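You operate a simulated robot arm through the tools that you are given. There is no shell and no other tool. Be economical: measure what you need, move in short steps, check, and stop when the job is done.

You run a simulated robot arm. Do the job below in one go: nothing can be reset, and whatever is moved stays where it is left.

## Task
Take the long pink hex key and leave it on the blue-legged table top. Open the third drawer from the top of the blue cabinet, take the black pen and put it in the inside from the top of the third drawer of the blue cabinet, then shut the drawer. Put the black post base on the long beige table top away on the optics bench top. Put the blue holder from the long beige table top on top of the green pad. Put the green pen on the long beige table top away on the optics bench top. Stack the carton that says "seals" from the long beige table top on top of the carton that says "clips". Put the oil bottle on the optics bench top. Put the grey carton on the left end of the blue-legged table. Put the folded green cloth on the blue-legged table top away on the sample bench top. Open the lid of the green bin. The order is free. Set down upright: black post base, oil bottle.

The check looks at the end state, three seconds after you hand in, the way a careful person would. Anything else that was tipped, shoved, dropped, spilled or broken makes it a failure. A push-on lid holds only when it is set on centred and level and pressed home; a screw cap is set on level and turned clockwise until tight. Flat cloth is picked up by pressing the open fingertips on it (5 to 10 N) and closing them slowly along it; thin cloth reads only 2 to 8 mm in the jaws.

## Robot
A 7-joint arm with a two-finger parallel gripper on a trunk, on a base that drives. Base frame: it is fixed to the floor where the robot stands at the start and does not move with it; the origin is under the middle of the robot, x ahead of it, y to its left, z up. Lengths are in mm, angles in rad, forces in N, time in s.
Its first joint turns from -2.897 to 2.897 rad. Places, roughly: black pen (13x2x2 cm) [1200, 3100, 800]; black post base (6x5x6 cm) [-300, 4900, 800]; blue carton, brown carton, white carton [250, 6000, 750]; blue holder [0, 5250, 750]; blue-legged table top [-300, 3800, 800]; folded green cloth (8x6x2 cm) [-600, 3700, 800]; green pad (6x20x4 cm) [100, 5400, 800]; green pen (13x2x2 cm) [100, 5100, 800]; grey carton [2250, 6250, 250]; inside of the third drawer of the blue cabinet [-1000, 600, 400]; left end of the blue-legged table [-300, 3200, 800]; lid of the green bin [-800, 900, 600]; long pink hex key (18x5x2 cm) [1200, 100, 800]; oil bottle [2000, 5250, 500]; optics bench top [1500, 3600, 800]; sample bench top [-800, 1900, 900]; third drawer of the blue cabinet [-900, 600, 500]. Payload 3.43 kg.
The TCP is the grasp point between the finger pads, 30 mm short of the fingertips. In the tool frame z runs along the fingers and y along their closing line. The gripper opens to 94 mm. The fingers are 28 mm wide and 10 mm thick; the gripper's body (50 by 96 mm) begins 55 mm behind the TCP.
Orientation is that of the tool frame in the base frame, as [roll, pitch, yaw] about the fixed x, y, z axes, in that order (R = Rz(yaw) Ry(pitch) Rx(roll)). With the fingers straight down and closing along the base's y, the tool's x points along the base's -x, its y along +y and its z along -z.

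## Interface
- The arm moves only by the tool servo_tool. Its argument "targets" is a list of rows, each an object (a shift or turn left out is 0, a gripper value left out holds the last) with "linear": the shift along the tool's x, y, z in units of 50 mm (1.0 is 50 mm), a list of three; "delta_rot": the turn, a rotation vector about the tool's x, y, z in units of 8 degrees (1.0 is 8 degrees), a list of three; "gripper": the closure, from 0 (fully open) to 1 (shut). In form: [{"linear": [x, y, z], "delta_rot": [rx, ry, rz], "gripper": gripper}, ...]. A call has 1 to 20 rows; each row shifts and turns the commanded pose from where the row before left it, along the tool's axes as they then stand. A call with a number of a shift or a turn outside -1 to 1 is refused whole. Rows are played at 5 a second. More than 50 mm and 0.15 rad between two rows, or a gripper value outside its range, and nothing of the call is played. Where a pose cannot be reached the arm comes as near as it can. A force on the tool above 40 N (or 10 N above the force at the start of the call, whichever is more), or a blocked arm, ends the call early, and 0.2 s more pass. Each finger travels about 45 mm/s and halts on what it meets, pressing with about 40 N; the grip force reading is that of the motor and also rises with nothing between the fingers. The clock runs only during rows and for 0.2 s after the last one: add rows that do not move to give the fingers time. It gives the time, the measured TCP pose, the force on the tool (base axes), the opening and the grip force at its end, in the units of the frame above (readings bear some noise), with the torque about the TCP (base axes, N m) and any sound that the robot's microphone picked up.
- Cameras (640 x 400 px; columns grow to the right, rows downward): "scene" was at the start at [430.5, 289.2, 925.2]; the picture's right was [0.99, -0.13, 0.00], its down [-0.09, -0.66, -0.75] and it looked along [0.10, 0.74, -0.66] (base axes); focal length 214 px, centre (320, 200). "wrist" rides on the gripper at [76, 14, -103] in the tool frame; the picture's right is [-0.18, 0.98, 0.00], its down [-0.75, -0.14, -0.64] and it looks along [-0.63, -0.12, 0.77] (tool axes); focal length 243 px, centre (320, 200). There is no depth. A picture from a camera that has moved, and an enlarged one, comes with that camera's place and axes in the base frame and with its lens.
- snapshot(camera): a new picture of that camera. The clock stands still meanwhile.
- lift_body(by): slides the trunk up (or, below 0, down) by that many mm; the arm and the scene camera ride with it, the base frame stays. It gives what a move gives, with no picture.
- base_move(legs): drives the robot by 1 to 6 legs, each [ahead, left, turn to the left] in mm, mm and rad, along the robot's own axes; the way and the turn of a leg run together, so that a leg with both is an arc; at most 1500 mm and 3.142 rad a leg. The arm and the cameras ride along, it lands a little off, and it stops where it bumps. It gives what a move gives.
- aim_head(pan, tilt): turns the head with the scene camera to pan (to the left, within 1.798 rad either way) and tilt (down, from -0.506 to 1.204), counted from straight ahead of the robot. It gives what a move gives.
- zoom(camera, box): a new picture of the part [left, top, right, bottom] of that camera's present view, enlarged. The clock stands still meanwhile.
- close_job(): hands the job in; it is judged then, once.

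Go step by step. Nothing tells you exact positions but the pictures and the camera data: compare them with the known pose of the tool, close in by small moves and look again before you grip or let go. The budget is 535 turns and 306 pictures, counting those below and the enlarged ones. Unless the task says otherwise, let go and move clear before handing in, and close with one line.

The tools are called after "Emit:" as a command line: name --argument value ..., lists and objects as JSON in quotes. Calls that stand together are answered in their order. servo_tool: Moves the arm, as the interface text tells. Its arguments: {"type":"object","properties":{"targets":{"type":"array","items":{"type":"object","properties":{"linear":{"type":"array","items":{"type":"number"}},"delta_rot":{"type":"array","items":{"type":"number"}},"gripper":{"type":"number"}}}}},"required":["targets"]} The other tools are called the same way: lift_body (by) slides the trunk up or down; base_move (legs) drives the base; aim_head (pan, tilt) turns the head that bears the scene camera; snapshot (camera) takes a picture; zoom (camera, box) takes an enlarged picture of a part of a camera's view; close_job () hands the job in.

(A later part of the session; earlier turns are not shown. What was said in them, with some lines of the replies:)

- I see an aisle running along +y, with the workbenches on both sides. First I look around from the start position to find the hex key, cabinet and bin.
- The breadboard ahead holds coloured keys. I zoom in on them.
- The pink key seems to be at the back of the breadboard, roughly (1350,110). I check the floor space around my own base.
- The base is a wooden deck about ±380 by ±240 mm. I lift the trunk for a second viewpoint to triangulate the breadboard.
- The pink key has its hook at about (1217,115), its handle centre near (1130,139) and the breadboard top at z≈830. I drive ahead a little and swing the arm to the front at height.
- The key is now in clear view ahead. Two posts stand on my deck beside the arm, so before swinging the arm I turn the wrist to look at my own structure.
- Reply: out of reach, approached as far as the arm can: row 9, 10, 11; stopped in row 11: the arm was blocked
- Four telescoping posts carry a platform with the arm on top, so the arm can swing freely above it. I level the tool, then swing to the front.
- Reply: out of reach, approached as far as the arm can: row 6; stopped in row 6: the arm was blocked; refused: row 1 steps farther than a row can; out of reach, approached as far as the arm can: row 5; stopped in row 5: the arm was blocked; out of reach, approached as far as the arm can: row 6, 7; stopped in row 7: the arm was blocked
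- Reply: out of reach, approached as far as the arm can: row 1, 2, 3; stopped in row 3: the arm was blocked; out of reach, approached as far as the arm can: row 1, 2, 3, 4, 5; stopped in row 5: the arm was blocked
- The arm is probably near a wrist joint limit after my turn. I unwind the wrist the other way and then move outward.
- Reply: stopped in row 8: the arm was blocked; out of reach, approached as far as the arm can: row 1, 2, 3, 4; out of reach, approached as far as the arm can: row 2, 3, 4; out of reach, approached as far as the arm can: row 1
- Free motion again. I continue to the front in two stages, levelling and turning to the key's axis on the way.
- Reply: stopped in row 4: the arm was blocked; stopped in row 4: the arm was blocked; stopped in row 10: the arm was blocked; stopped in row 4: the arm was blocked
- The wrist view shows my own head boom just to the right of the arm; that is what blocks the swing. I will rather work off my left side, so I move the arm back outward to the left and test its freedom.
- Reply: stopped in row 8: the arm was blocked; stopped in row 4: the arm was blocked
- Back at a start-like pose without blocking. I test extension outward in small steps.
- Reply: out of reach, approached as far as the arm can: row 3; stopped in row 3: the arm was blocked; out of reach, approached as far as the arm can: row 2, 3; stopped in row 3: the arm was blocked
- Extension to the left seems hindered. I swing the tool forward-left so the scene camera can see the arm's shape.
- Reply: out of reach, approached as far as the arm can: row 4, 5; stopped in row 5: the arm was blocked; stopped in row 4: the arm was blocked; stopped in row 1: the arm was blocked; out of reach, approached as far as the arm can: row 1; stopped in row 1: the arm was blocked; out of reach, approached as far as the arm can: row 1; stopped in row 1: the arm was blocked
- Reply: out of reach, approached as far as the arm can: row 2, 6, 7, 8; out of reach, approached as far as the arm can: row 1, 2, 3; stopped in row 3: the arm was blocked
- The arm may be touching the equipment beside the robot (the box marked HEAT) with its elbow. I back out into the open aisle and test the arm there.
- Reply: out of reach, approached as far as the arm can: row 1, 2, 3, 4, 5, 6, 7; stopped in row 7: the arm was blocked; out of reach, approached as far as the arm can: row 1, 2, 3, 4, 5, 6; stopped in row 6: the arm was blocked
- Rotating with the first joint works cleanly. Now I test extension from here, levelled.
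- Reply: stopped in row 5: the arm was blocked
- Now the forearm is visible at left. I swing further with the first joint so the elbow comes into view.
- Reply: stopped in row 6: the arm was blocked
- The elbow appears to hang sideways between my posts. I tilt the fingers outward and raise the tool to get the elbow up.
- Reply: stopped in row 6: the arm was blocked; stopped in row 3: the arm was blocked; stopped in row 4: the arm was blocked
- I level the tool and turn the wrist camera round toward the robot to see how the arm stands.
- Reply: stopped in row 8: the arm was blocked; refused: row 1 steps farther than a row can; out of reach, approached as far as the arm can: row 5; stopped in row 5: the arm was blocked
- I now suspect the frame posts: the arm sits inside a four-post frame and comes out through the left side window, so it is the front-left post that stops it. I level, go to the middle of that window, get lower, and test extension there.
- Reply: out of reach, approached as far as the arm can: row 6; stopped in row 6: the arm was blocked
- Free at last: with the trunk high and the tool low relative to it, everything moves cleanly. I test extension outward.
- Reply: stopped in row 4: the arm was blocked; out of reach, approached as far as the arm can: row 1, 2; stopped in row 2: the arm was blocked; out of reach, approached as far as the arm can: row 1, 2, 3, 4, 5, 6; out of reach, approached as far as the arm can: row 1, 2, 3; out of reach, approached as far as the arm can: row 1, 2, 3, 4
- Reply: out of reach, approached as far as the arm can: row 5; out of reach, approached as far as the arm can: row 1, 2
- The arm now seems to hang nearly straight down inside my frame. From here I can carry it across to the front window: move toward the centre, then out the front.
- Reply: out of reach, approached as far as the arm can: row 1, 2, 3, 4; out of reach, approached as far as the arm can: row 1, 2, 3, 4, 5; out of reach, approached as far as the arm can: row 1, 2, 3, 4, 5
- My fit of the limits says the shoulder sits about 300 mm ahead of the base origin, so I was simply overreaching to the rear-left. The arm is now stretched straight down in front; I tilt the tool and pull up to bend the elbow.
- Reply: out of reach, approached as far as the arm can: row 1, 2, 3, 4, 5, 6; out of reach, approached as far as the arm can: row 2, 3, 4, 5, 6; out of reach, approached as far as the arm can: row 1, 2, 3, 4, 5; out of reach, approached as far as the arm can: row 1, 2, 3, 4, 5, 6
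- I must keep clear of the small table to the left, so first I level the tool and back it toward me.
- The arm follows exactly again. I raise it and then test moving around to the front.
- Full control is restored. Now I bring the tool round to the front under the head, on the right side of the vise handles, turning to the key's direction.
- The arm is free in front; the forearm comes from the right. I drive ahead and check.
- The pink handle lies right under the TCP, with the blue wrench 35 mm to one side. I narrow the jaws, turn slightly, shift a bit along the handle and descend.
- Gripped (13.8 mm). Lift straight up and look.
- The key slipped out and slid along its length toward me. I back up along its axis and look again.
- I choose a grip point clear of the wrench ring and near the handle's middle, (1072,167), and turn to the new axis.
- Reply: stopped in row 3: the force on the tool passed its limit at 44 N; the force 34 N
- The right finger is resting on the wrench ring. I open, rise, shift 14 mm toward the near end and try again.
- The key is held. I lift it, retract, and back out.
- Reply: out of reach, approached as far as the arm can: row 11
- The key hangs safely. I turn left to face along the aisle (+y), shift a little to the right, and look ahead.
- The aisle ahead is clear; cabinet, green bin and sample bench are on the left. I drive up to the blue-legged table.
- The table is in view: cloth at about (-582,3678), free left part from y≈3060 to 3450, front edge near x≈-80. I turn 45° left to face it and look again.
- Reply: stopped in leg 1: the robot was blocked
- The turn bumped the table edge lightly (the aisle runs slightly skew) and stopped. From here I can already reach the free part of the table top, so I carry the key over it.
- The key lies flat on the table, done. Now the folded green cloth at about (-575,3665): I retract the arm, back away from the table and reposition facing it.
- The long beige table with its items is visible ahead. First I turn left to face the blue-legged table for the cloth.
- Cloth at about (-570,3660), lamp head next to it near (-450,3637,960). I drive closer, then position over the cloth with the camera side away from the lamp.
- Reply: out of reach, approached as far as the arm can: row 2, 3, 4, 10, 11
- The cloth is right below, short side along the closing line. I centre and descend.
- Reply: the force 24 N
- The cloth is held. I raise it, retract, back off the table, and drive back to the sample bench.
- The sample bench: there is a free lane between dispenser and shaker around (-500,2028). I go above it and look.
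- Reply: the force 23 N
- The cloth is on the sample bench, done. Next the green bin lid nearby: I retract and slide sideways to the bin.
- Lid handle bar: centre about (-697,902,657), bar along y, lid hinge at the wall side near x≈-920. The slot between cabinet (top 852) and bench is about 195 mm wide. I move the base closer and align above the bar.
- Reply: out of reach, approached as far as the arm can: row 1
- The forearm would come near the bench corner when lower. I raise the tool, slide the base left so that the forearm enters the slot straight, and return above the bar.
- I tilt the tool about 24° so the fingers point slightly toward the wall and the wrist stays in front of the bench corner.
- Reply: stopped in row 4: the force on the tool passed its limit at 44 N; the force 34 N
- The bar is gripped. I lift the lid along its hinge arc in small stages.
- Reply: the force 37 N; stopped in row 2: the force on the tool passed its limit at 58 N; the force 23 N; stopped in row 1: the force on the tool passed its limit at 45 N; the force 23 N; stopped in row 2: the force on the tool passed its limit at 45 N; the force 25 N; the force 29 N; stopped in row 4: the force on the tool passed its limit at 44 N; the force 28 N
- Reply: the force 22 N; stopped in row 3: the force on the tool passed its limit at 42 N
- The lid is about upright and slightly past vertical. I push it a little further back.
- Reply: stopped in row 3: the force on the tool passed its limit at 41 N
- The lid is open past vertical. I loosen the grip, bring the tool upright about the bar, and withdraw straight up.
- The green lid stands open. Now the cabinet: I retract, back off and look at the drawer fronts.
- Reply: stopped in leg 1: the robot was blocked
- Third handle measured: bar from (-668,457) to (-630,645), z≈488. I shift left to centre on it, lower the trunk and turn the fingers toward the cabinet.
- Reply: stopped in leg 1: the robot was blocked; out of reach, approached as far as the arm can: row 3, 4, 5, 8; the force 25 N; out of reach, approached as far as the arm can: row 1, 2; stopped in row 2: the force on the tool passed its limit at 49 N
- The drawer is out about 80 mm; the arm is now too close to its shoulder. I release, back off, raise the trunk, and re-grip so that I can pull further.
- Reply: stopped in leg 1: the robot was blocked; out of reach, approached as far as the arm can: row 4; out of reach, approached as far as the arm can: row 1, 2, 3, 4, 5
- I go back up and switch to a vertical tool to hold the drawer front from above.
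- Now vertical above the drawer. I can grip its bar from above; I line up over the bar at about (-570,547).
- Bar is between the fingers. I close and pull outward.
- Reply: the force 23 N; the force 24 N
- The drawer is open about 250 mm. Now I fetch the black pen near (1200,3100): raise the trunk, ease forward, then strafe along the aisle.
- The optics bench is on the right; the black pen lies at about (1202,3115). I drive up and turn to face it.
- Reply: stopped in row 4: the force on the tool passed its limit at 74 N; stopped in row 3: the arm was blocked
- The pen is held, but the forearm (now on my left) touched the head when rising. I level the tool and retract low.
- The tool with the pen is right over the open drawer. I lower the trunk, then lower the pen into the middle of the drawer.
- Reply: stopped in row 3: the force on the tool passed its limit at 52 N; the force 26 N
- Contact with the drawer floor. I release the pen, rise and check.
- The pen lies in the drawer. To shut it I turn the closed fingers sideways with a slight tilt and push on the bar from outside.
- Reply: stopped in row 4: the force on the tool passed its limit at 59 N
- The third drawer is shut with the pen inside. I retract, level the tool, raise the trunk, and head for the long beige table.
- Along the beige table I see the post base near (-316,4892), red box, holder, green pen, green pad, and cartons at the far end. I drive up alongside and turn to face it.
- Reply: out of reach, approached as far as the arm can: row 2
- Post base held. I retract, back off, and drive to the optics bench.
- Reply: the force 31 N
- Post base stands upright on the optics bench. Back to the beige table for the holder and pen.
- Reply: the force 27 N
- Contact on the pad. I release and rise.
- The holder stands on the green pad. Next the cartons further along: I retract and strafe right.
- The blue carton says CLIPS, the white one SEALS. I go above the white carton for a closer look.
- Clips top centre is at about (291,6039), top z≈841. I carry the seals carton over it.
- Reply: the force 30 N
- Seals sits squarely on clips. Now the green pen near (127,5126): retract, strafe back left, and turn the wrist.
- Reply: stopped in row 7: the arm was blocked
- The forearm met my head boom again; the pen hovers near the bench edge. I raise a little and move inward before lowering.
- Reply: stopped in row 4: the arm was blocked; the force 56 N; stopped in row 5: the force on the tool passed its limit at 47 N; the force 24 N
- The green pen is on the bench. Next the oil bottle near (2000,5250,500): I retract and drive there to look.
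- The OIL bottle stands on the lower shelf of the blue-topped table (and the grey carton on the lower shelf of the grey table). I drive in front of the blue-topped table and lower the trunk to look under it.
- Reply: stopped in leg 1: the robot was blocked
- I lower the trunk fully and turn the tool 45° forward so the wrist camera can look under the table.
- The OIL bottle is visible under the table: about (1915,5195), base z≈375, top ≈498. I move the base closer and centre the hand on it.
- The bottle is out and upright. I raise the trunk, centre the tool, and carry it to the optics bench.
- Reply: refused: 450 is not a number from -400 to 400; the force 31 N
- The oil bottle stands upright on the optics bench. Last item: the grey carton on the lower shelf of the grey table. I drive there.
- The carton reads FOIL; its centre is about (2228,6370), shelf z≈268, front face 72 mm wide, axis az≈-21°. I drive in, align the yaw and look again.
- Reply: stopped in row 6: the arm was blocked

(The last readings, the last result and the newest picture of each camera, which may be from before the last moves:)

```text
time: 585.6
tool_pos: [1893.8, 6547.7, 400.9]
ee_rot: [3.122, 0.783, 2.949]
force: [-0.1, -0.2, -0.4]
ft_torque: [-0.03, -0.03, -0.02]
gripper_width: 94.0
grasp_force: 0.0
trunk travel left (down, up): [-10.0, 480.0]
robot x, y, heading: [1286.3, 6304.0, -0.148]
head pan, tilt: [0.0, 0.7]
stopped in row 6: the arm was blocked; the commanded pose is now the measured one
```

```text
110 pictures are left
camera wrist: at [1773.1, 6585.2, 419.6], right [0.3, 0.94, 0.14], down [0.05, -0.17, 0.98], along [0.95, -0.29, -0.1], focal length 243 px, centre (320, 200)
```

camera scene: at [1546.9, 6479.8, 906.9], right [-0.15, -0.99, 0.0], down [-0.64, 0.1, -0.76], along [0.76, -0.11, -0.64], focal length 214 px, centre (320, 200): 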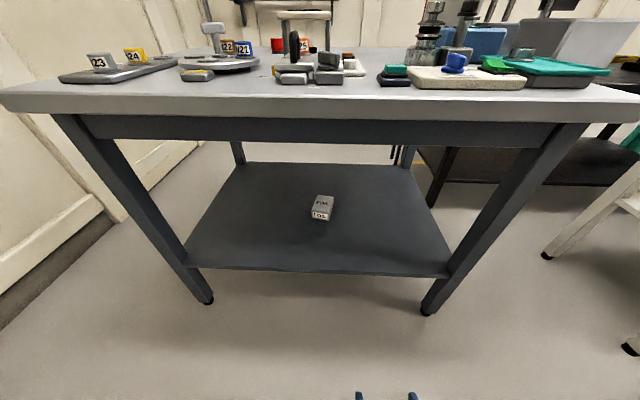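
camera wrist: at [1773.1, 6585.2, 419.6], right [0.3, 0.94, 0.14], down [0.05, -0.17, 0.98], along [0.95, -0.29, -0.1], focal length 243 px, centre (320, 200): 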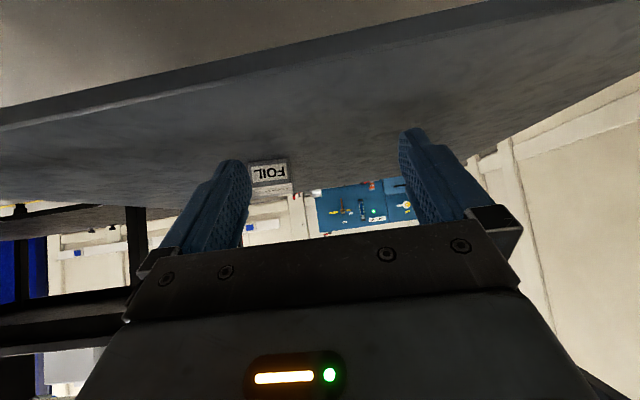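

My forearm meets the head boom on the left again. I bring the tool back to centre and shift the base to the left instead.

Emit:
servo_tool --targets '[{"linear": [0.3, -0.9, -0.3]}, {"linear": [0.3, -0.9, -0.3]}, {"linear": [0, -0.9, 0]}, {"linear": [0, -0.9, 0]}, {"linear": [0, -0.9, 0]}]'

Emit:
base_move --legs '[[0, 280, 0]]'

Emit:
snapshot --camera "wrist"

```text
time: 586.8
tool_pos: [1811.1, 6334.4, 402.6]
ee_rot: [3.124, 0.784, 2.948]
force: [-0.2, -0.9, 0.5]
ft_torque: [-0.02, -0.01, 0.01]
gripper_width: 93.9
grasp_force: 0.2
trunk travel left (down, up): [-10.0, 480.0]
robot x, y, heading: [1283.0, 6305.5, -0.146]
head pan, tilt: [0.0, 0.7]
```

```text
time: 588.8
tool_pos: [1853.5, 6613.4, 402.9]
ee_rot: [3.125, 0.784, 2.943]
force: [0.8, 0.5, 1.1]
ft_torque: [0.01, -0.02, 0.03]
gripper_width: 94.4
grasp_force: 0.2
trunk travel left (down, up): [-10.0, 480.0]
robot x, y, heading: [1330.1, 6589.7, -0.155]
head pan, tilt: [0.0, 0.7]
```

```text
109 pictures are left
camera wrist: at [1732.4, 6650.2, 420.1], right [0.31, 0.94, 0.14], down [0.05, -0.16, 0.98], along [0.95, -0.3, -0.1], focal length 243 px, centre (320, 200)
```

wrist: 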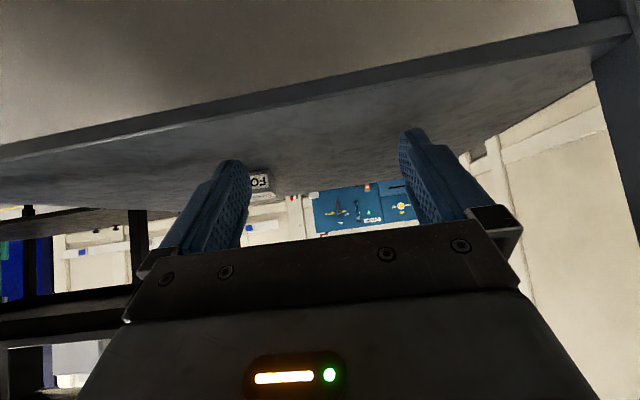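

Emit:
servo_tool --targets '[{"delta_rot": [0.5, 0, 0.44]}, {"delta_rot": [0.5, 0, 0.44]}, {"linear": [0, -0.92, 0]}, {"linear": [0, -0.92, 0]}, {"linear": [-0.57, 0, 0.57]}, {"linear": [-0.57, 0, 0.57]}, {"linear": [-0.57, 0, 0.57]}, {"linear": [-0.57, 0, 0.57]}, {"linear": [-0.57, 0, 0.57]}]'

Emit:
snapshot --camera "wrist"

```text
time: 590.8
tool_pos: [2006.8, 6454.9, 400.7]
ee_rot: [-3.14, 0.782, 2.771]
force: [1.2, 0.4, -0.4]
ft_torque: [-0.02, 0.04, 0.01]
gripper_width: 94.1
grasp_force: 0.0
trunk travel left (down, up): [-10.0, 480.0]
robot x, y, heading: [1326.0, 6580.6, -0.149]
head pan, tilt: [0.0, 0.7]
```

```text
108 pictures are left
camera wrist: at [1894.8, 6513.6, 418.6], right [0.48, 0.87, 0.13], down [0.03, -0.16, 0.99], along [0.88, -0.47, -0.1], focal length 243 px, centre (320, 200)
```

wrist: 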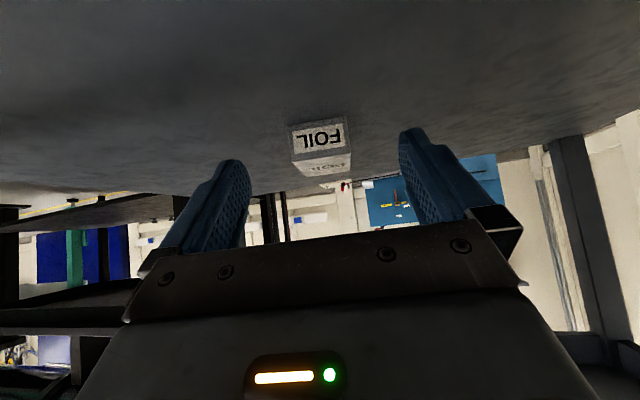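

Emit:
servo_tool --targets '[{"linear": [-0.57, -0.09, 0.57]}, {"linear": [-0.57, -0.09, 0.57]}, {"linear": [-0.57, 0, 0.57]}, {"linear": [-0.5, 0, 0.63]}, {"linear": [-0.5, 0, 0.63]}, {}]'

Emit:
snapshot --camera "wrist"

```text
time: 592.2
tool_pos: [2190.8, 6373.1, 391.1]
ee_rot: [-3.139, 0.784, 2.77]
force: [0.0, -0.1, 0.3]
ft_torque: [-0.01, 0.0, -0.02]
gripper_width: 94.0
grasp_force: 0.0
trunk travel left (down, up): [-10.0, 480.0]
robot x, y, heading: [1327.6, 6586.0, -0.151]
head pan, tilt: [0.0, 0.7]
```

```text
107 pictures are left
camera wrist: at [2079.4, 6432.2, 409.3], right [0.48, 0.87, 0.13], down [0.03, -0.16, 0.99], along [0.88, -0.47, -0.1], focal length 243 px, centre (320, 200)
```

wrist: 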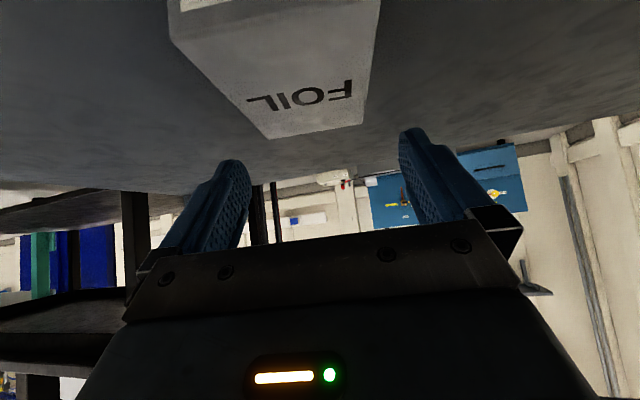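

Emit:
servo_tool --targets '[{"linear": [-0.26, -0.13, 0.26]}, {"linear": [0.5, 0, 0.5]}, {"linear": [0.3, 0, 0.3]}, {}]'

Emit:
snapshot --camera "wrist"

```text
time: 593.2
tool_pos: [2206.1, 6358.2, 334.4]
ee_rot: [-3.14, 0.784, 2.77]
force: [-0.1, -0.4, -0.2]
ft_torque: [-0.03, 0.0, 0.0]
gripper_width: 94.1
grasp_force: 0.0
trunk travel left (down, up): [-10.0, 480.0]
robot x, y, heading: [1330.5, 6584.1, -0.151]
head pan, tilt: [0.0, 0.7]
```

```text
106 pictures are left
camera wrist: at [2093.6, 6418.0, 352.7], right [0.48, 0.87, 0.13], down [0.02, -0.16, 0.99], along [0.88, -0.47, -0.1], focal length 243 px, centre (320, 200)
```

wrist: 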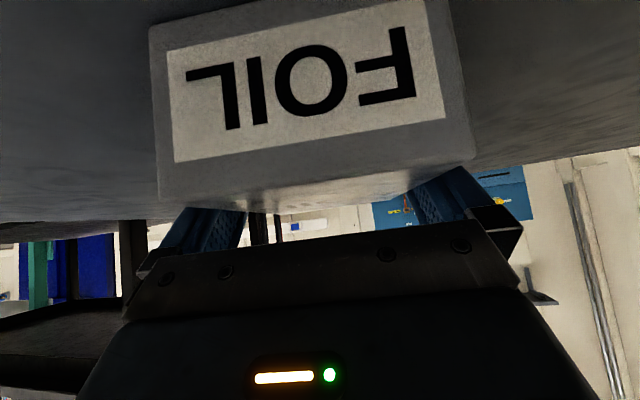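

The box front is nearer than estimated (shelf z≈300, centre ≈(2194,6373)). I shift 10 mm sideways and 28 mm back before closing.

Emit:
servo_tool --targets '[{"linear": [-0.06, 0, -0.06]}, {"linear": [0, 0.2, 0]}, {"linear": [0.4, 0, -0.4]}, {}]'

Emit:
snapshot --camera "wrist"

Emit:
snapshot --camera "scene"

```text
time: 594.2
tool_pos: [2183.1, 6380.8, 340.3]
ee_rot: [-3.139, 0.782, 2.77]
force: [0.0, -0.8, -0.8]
ft_torque: [-0.03, -0.01, -0.02]
gripper_width: 94.0
grasp_force: 0.0
trunk travel left (down, up): [-10.0, 480.0]
robot x, y, heading: [1329.5, 6586.6, -0.148]
head pan, tilt: [0.0, 0.7]
```

```text
105 pictures are left
camera wrist: at [2071.9, 6439.1, 357.3], right [0.48, 0.87, 0.13], down [0.02, -0.16, 0.99], along [0.88, -0.47, -0.1], focal length 243 px, centre (320, 200)
```

wrist: 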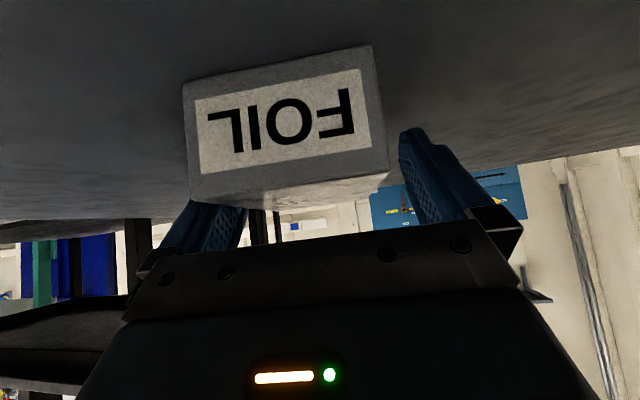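

```text
104 pictures are left
camera scene: at [1863.8, 6718.9, 906.8], right [-0.15, -0.99, 0.0], down [-0.64, 0.1, -0.76], along [0.76, -0.11, -0.64], focal length 214 px, centre (320, 200)
```

scene: 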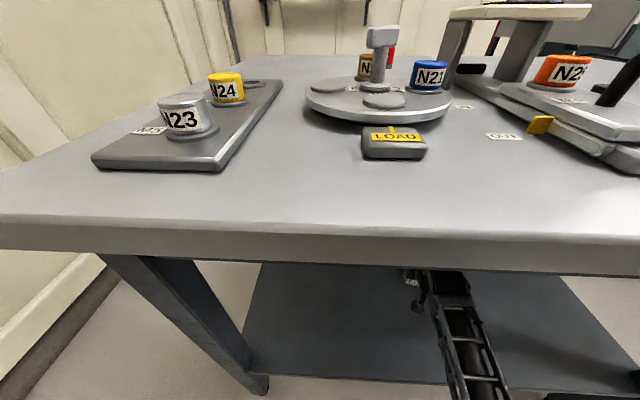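

Emit:
servo_tool --targets '[{"linear": [0, -0.13, 0]}, {"linear": [0, 0, 0], "gripper": 0.1}, {"gripper": 0.18}, {"gripper": 0.25}, {"gripper": 0.4}, {}]'

Emit:
snapshot --camera "wrist"

```text
time: 595.6
tool_pos: [2180.6, 6373.1, 339.0]
ee_rot: [-3.14, 0.783, 2.769]
force: [0.0, 0.4, -0.4]
ft_torque: [-0.02, -0.02, -0.07]
gripper_width: 73.4
grasp_force: 40.1
trunk travel left (down, up): [-10.0, 480.0]
robot x, y, heading: [1327.4, 6584.8, -0.145]
head pan, tilt: [0.0, 0.7]
```

```text
103 pictures are left
camera wrist: at [2069.0, 6433.0, 357.3], right [0.48, 0.87, 0.13], down [0.03, -0.16, 0.99], along [0.88, -0.47, -0.1], focal length 243 px, centre (320, 200)
```

wrist: 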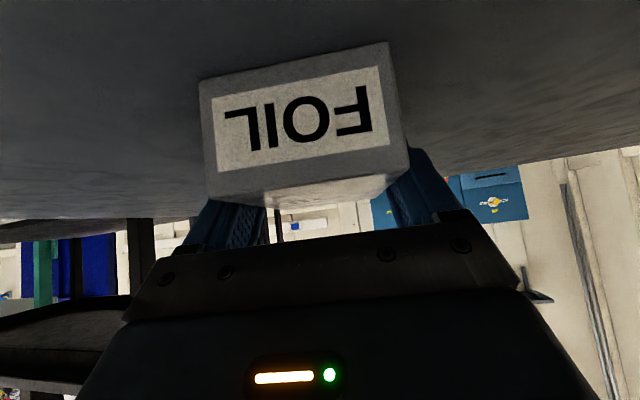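

Emit:
servo_tool --targets '[{"linear": [-0.3, 0, -0.3]}, {"linear": [-0.4, 0, -0.4]}, {"linear": [-0.3, 0, -0.3]}, {}]'

Emit:
servo_tool --targets '[{"linear": [0.57, 0, -0.57]}, {"linear": [0.57, 0, -0.57]}, {"linear": [0.57, 0, -0.57]}, {"linear": [0.57, 0, -0.57]}, {"linear": [0.57, 0, -0.57]}, {"linear": [0.57, 0, -0.57]}]'

Emit:
base_move --legs '[[-450, 0, 0]]'

Emit:
snapshot --camera "wrist"

```text
time: 596.6
tool_pos: [2181.2, 6373.7, 411.0]
ee_rot: [-3.14, 0.782, 2.769]
force: [0.4, 0.2, 0.1]
ft_torque: [0.0, -0.02, 0.0]
gripper_width: 73.4
grasp_force: 40.5
trunk travel left (down, up): [-10.0, 480.0]
robot x, y, heading: [1328.8, 6584.5, -0.151]
head pan, tilt: [0.0, 0.7]
```

```text
time: 598.0
tool_pos: [1956.3, 6461.1, 411.7]
ee_rot: [-3.14, 0.784, 2.769]
force: [-0.5, -0.1, -0.3]
ft_torque: [-0.03, 0.0, 0.03]
gripper_width: 73.3
grasp_force: 40.6
trunk travel left (down, up): [-10.0, 480.0]
robot x, y, heading: [1328.5, 6586.2, -0.146]
head pan, tilt: [0.0, 0.7]
```

```text
time: 600.7
tool_pos: [1519.7, 6523.2, 410.3]
ee_rot: [-3.141, 0.78, 2.763]
force: [0.8, -0.5, -0.9]
ft_torque: [0.0, 0.02, -0.01]
gripper_width: 73.4
grasp_force: 40.1
trunk travel left (down, up): [-10.0, 480.0]
robot x, y, heading: [896.4, 6650.4, -0.158]
head pan, tilt: [0.0, 0.7]
stopped in leg 1: the robot was blocked; the commanded pose is now the measured one
```

```text
102 pictures are left
camera wrist: at [1408.7, 6583.0, 428.1], right [0.49, 0.86, 0.13], down [0.03, -0.16, 0.99], along [0.87, -0.48, -0.1], focal length 243 px, centre (320, 200)
```

wrist: 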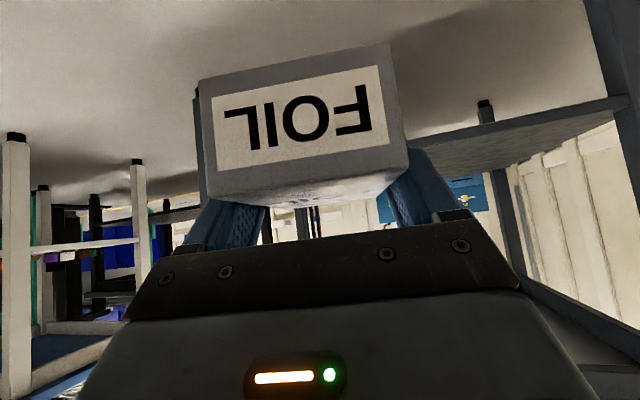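

The grey carton is held. I raise the trunk, swing round and drive back along the aisle to the blue-legged table.

Emit:
base_move --legs '[[120, 0, 0]]'

Emit:
lift_body --by 400

Emit:
lift_body --by 60

Emit:
base_move --legs '[[0, 0, -1.56], [1500, 0, 0], [1500, 0, 0], [600, 0, 0], [0, 0, -1.58]]'

Emit:
snapshot --camera "scene"

```text
time: 601.9
tool_pos: [1640.0, 6503.8, 410.8]
ee_rot: [-3.14, 0.78, 2.764]
force: [0.3, -0.1, -1.2]
ft_torque: [-0.01, 0.01, 0.02]
gripper_width: 73.5
grasp_force: 40.2
trunk travel left (down, up): [-10.0, 480.0]
robot x, y, heading: [1012.0, 6634.2, -0.156]
head pan, tilt: [0.0, 0.7]
```

```text
time: 605.8
tool_pos: [1640.7, 6505.4, 809.3]
ee_rot: [-3.14, 0.781, 2.765]
force: [0.3, -1.1, -0.3]
ft_torque: [0.02, 0.01, -0.03]
gripper_width: 73.2
grasp_force: 40.0
trunk travel left (down, up): [-410.0, 80.0]
robot x, y, heading: [1014.2, 6630.9, -0.154]
head pan, tilt: [0.0, 0.7]
```

```text
time: 606.8
tool_pos: [1640.4, 6504.2, 868.2]
ee_rot: [-3.141, 0.78, 2.764]
force: [-0.3, 0.5, -1.1]
ft_torque: [-0.01, 0.02, -0.01]
gripper_width: 73.7
grasp_force: 40.1
trunk travel left (down, up): [-470.0, 20.0]
robot x, y, heading: [1016.0, 6634.4, -0.16]
head pan, tilt: [0.0, 0.7]
```

```text
time: 631.7
tool_pos: [-165.2, 3264.1, 870.3]
ee_rot: [-3.141, 0.78, -0.413]
force: [0.5, 0.1, -0.6]
ft_torque: [-0.01, 0.01, 0.02]
gripper_width: 73.4
grasp_force: 39.9
trunk travel left (down, up): [-470.0, 20.0]
robot x, y, heading: [459.0, 3117.2, 2.951]
head pan, tilt: [0.0, 0.7]
```

```text
101 pictures are left
camera scene: at [-79.7, 2999.6, 1366.8], right [0.19, 0.98, 0.0], down [0.63, -0.12, -0.76], along [-0.75, 0.15, -0.64], focal length 214 px, centre (320, 200)
```

scene: 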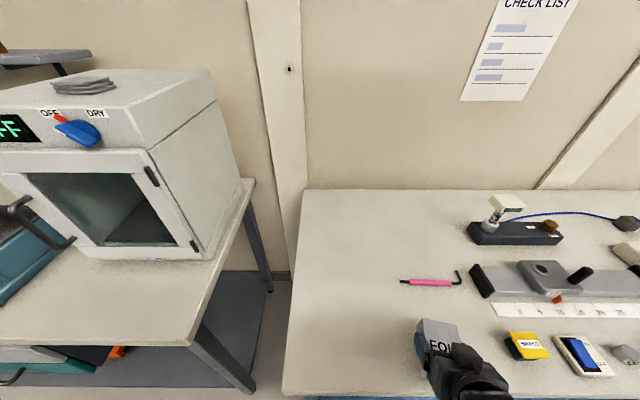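

Emit:
base_move --legs '[[0, 150, 0]]'

Emit:
servo_tool --targets '[{"linear": [-0.55, -0.2, 0.55]}, {"linear": [-0.55, -0.2, 0.55]}]'

Emit:
snapshot --camera "scene"

```text
time: 633.1
tool_pos: [-193.6, 3111.3, 870.3]
ee_rot: [-3.14, 0.781, -0.411]
force: [0.3, 0.0, -1.3]
ft_torque: [-0.05, -0.05, 0.01]
gripper_width: 73.2
grasp_force: 39.9
trunk travel left (down, up): [-470.0, 20.0]
robot x, y, heading: [431.7, 2965.6, 2.952]
head pan, tilt: [0.0, 0.7]
```

```text
time: 633.7
tool_pos: [-258.2, 3161.5, 869.8]
ee_rot: [-3.141, 0.781, -0.411]
force: [-0.1, 0.4, -1.1]
ft_torque: [0.02, 0.0, 0.02]
gripper_width: 73.4
grasp_force: 40.7
trunk travel left (down, up): [-470.0, 20.0]
robot x, y, heading: [427.3, 2962.6, 2.95]
head pan, tilt: [0.0, 0.7]
```

```text
100 pictures are left
camera scene: at [-108.5, 2846.4, 1366.9], right [0.19, 0.98, 0.0], down [0.63, -0.12, -0.77], along [-0.75, 0.14, -0.64], focal length 214 px, centre (320, 200)
```

scene: 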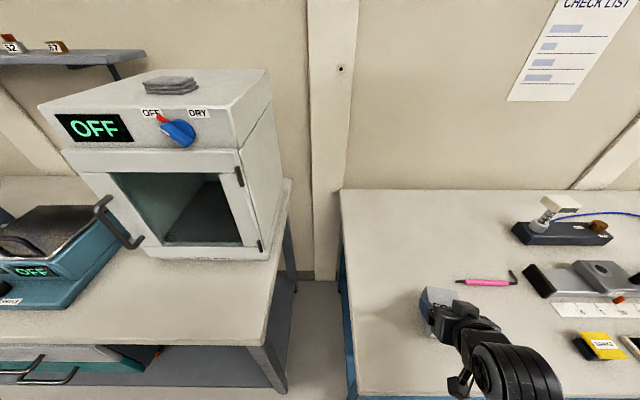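

Emit:
servo_tool --targets '[{"linear": [0, 0.4, 0]}, {"linear": [0.3, 0, 0.3]}, {"linear": [0.06, 0, 0.06]}, {"linear": [0.05, 0, 0.05]}, {"linear": [0.05, 0, 0.05]}, {"linear": [0.04, 0, 0.04]}]'

```text
time: 635.3
tool_pos: [-267.3, 3143.7, 840.5]
ee_rot: [3.141, 0.797, -0.412]
force: [-1.3, -0.1, 11.6]
ft_torque: [-0.11, -0.49, -0.03]
gripper_width: 73.4
grasp_force: 40.6
trunk travel left (down, up): [-470.0, 20.0]
robot x, y, heading: [428.5, 2967.2, 2.949]
head pan, tilt: [0.0, 0.7]
stopped in row 6: the force on the tool passed its limit at 40 N (the readings are from after the stop); the commanded pose is now the measured one
```

Emit:
servo_tool --targets '[{"gripper": 0.15}, {"gripper": 0.05}, {}, {"linear": [0, 0, -0.5]}, {"linear": [0, 0, -0.9]}, {"linear": [0, 0, -0.9]}]'

Emit:
snapshot --camera "wrist"

Emit:
snapshot --camera "scene"

```text
time: 636.7
tool_pos: [-190.4, 3112.5, 919.8]
ee_rot: [3.141, 0.791, -0.411]
force: [-0.3, 0.0, 0.4]
ft_torque: [-0.01, -0.01, 0.03]
gripper_width: 89.3
grasp_force: 0.1
trunk travel left (down, up): [-470.0, 20.0]
robot x, y, heading: [425.9, 2963.1, 2.953]
head pan, tilt: [0.0, 0.7]
```

```text
99 pictures are left
camera wrist: at [-80.8, 3049.0, 936.2], right [-0.51, -0.85, 0.13], down [-0.01, 0.16, 0.99], along [-0.86, 0.5, -0.09], focal length 243 px, centre (320, 200)
```

wrist: 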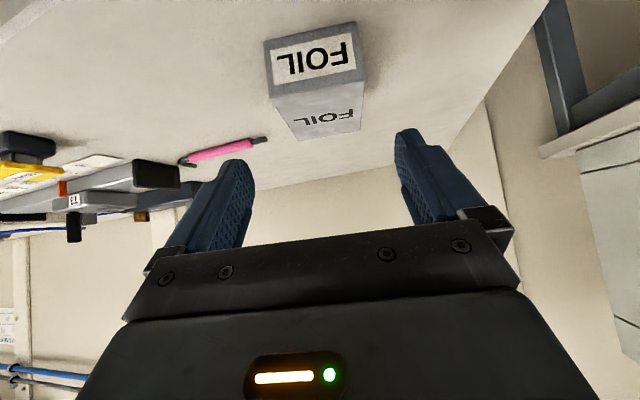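

```text
98 pictures are left
camera scene: at [-109.2, 2846.7, 1366.6], right [0.19, 0.98, 0.0], down [0.63, -0.12, -0.76], along [-0.75, 0.14, -0.64], focal length 214 px, centre (320, 200)
```

scene: 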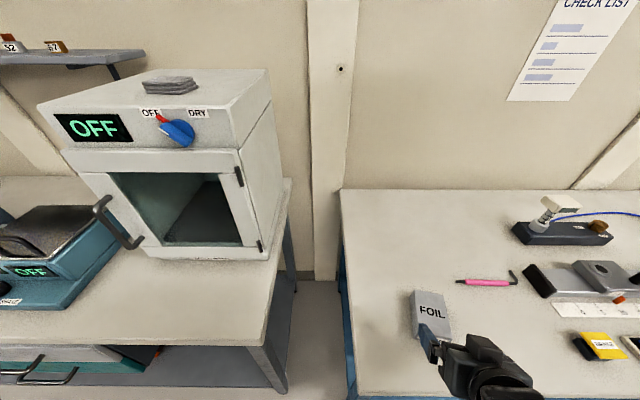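

The carton sits on the left end of the table. Before handing in I verify the bin lid, drawer and the places I brushed past.

Emit:
base_move --legs '[[-90, 0, 0], [0, 1450, 0]]'

Emit:
aim_head --pan 1.0 --tilt 0.6

Emit:
snapshot --camera "scene"

Emit:
aim_head --pan 1.79 --tilt 0.5

Emit:
snapshot --camera "scene"

```text
time: 644.7
tool_pos: [-374.7, 1642.1, 919.2]
ee_rot: [3.139, 0.793, -0.4]
force: [-0.3, 0.0, 0.5]
ft_torque: [0.01, 0.03, 0.0]
gripper_width: 89.1
grasp_force: 0.0
trunk travel left (down, up): [-470.0, 20.0]
robot x, y, heading: [249.6, 1504.2, 2.963]
head pan, tilt: [0.0, 0.7]
```

```text
time: 646.0
tool_pos: [-374.6, 1642.6, 918.3]
ee_rot: [3.14, 0.791, -0.399]
force: [-0.1, -0.1, 0.3]
ft_torque: [-0.02, 0.01, -0.02]
gripper_width: 89.4
grasp_force: 0.0
trunk travel left (down, up): [-470.0, 20.0]
robot x, y, heading: [246.0, 1503.5, 2.962]
head pan, tilt: [1.0, 0.6]
```

```text
97 pictures are left
camera scene: at [-265.7, 1298.1, 1375.4], right [-0.73, 0.68, 0.0], down [0.38, 0.41, -0.82], along [-0.56, -0.6, -0.57], focal length 214 px, centre (320, 200)
```

scene: 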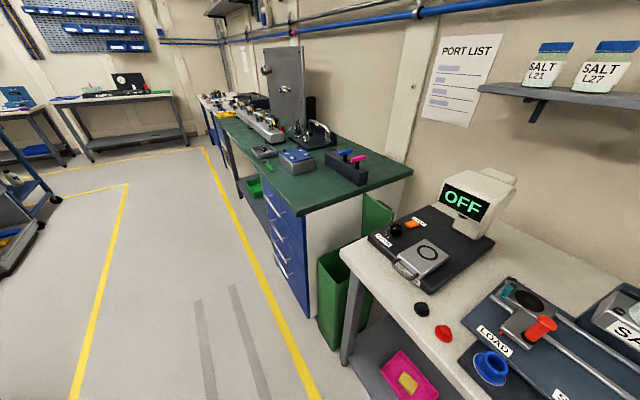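

```text
time: 647.1
tool_pos: [-375.3, 1642.7, 918.6]
ee_rot: [3.14, 0.795, -0.399]
force: [0.7, 0.1, 0.2]
ft_torque: [-0.01, 0.02, -0.01]
gripper_width: 89.2
grasp_force: 0.1
trunk travel left (down, up): [-470.0, 20.0]
robot x, y, heading: [245.7, 1501.8, 2.967]
head pan, tilt: [1.791, 0.499]
```

```text
96 pictures are left
camera scene: at [-201.7, 1271.9, 1384.5], right [-1.0, -0.04, 0.0], down [-0.02, 0.48, -0.88], along [0.04, -0.88, -0.48], focal length 214 px, centre (320, 200)
```

scene: 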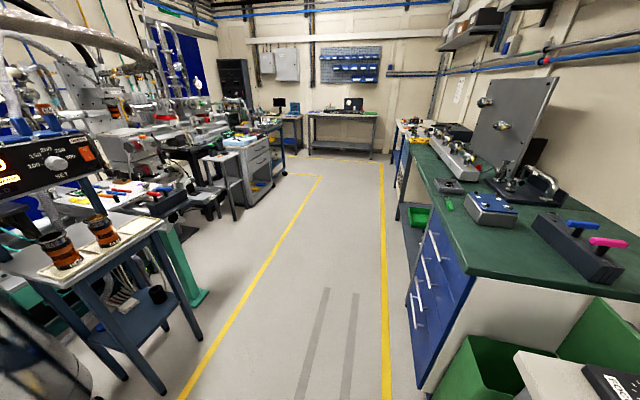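

Emit:
zoom --camera "scene" --box '[380, 200, 640, 400]'

Emit:
zoom --camera "scene" --box '[0, 120, 220, 400]'

```text
2.00 times, centred on (510, 300) of scene
camera zoom: at [-201.7, 1271.9, 1384.5], right [-1.0, -0.04, 0.0], down [-0.02, 0.48, -0.88], along [0.04, -0.88, -0.48], focal length 429 px, centre (-60, 0)
```

zoom: 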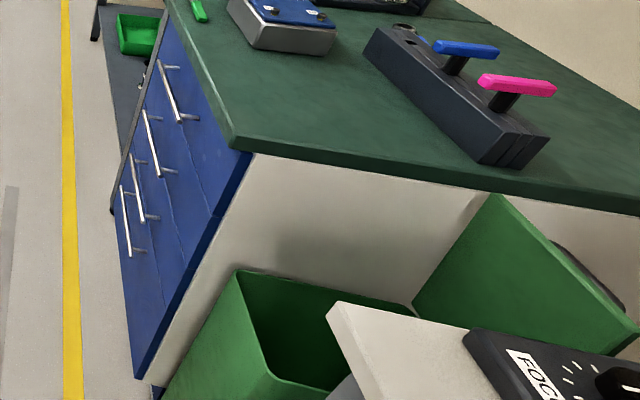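

```text
1.43 times, centred on (110, 260) of scene
camera zoom: at [-201.7, 1271.9, 1384.5], right [-1.0, -0.04, 0.0], down [-0.02, 0.48, -0.88], along [0.04, -0.88, -0.48], focal length 306 px, centre (620, 114)
```

zoom: 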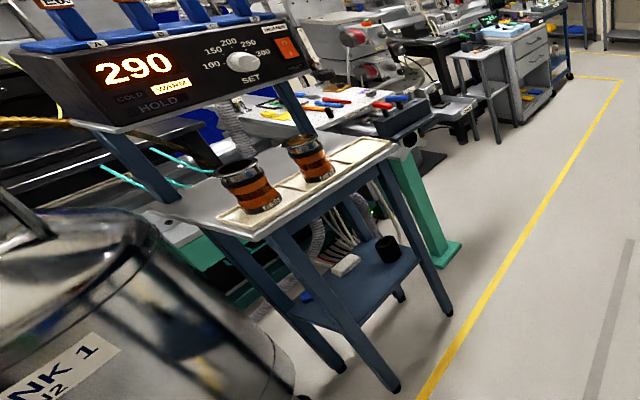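

Drawers are flush, the lid stays open and the nearby jars are fine. I take one last look at the beige table.

Emit:
base_move --legs '[[0, -520, 0], [60, 0, 0], [0, 0, -1.53], [1500, 0, 0], [1400, 0, 0]]'

Emit:
aim_head --pan 0.4 --tilt 0.4

Emit:
snapshot --camera "scene"

Emit:
zoom --camera "scene" --box '[180, 120, 400, 280]'

```text
time: 668.0
tool_pos: [754.3, 5521.8, 917.6]
ee_rot: [3.14, 0.791, -1.913]
force: [0.4, -0.4, -0.2]
ft_torque: [0.0, 0.0, -0.06]
gripper_width: 89.2
grasp_force: 0.1
trunk travel left (down, up): [-470.0, 20.0]
robot x, y, heading: [646.2, 4892.7, 1.453]
head pan, tilt: [1.791, 0.499]
```

```text
time: 669.5
tool_pos: [754.1, 5520.6, 919.1]
ee_rot: [3.141, 0.792, -1.915]
force: [-0.7, 0.2, 0.4]
ft_torque: [0.0, -0.01, -0.02]
gripper_width: 89.2
grasp_force: 0.0
trunk travel left (down, up): [-470.0, 20.0]
robot x, y, heading: [650.7, 4895.1, 1.445]
head pan, tilt: [0.4, 0.4]
```

```text
93 pictures are left
camera scene: at [462.3, 5425.8, 1393.7], right [0.96, 0.28, 0.0], down [0.11, -0.37, -0.92], along [-0.25, 0.89, -0.39], focal length 214 px, centre (320, 200)
```

scene: 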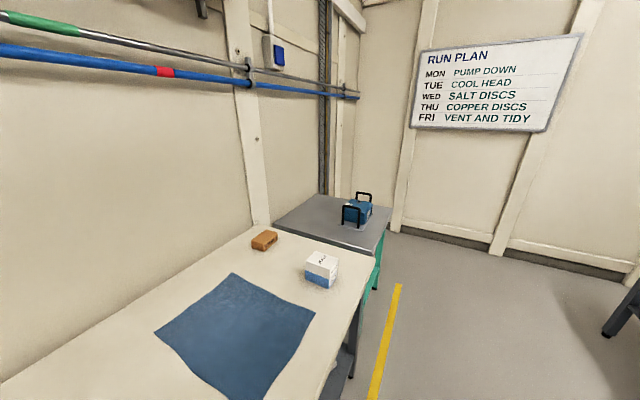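

```text
2.50 times, centred on (290, 200) of scene
camera zoom: at [462.3, 5425.8, 1393.7], right [0.96, 0.28, 0.0], down [0.11, -0.37, -0.92], along [-0.25, 0.89, -0.39], focal length 536 px, centre (395, 200)
```

zoom: 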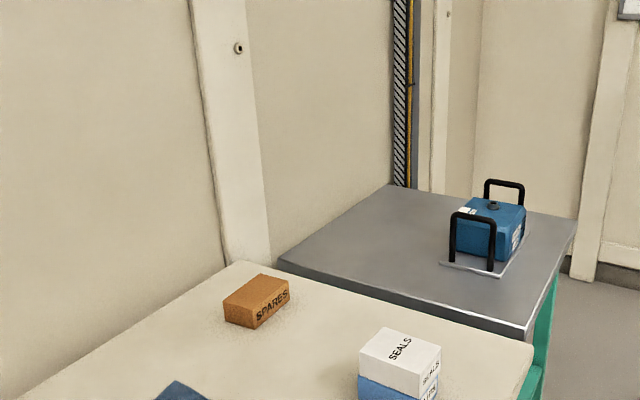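

Emit:
aim_head --pan 1.4 --tilt 0.7

Emit:
snapshot --camera "scene"

```text
time: 670.8
tool_pos: [754.2, 5521.5, 919.5]
ee_rot: [3.141, 0.792, -1.915]
force: [0.2, -0.2, -0.4]
ft_torque: [0.01, 0.0, 0.01]
gripper_width: 89.3
grasp_force: 0.0
trunk travel left (down, up): [-470.0, 20.0]
robot x, y, heading: [652.3, 4897.4, 1.447]
head pan, tilt: [1.4, 0.7]
```

```text
91 pictures are left
camera scene: at [406.5, 5361.3, 1366.8], right [0.29, 0.96, 0.0], down [0.62, -0.19, -0.77], along [-0.73, 0.22, -0.64], focal length 214 px, centre (320, 200)
```

scene: 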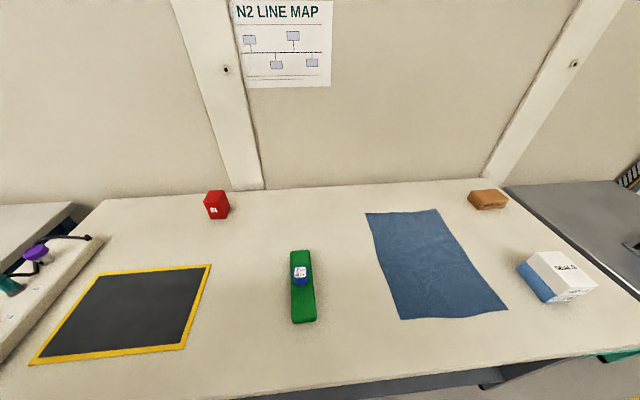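

Everything is in place: the holder stands on the pad, seals sits on clips, and the hand is empty and clear. I hand in.

Emit:
close_job

```text
The job is handed in.
```

All ten parts of the job are done and handed in. I checked most of them again by camera before closing. The base bumped table legs or edges several times while driving, with no visible effect.
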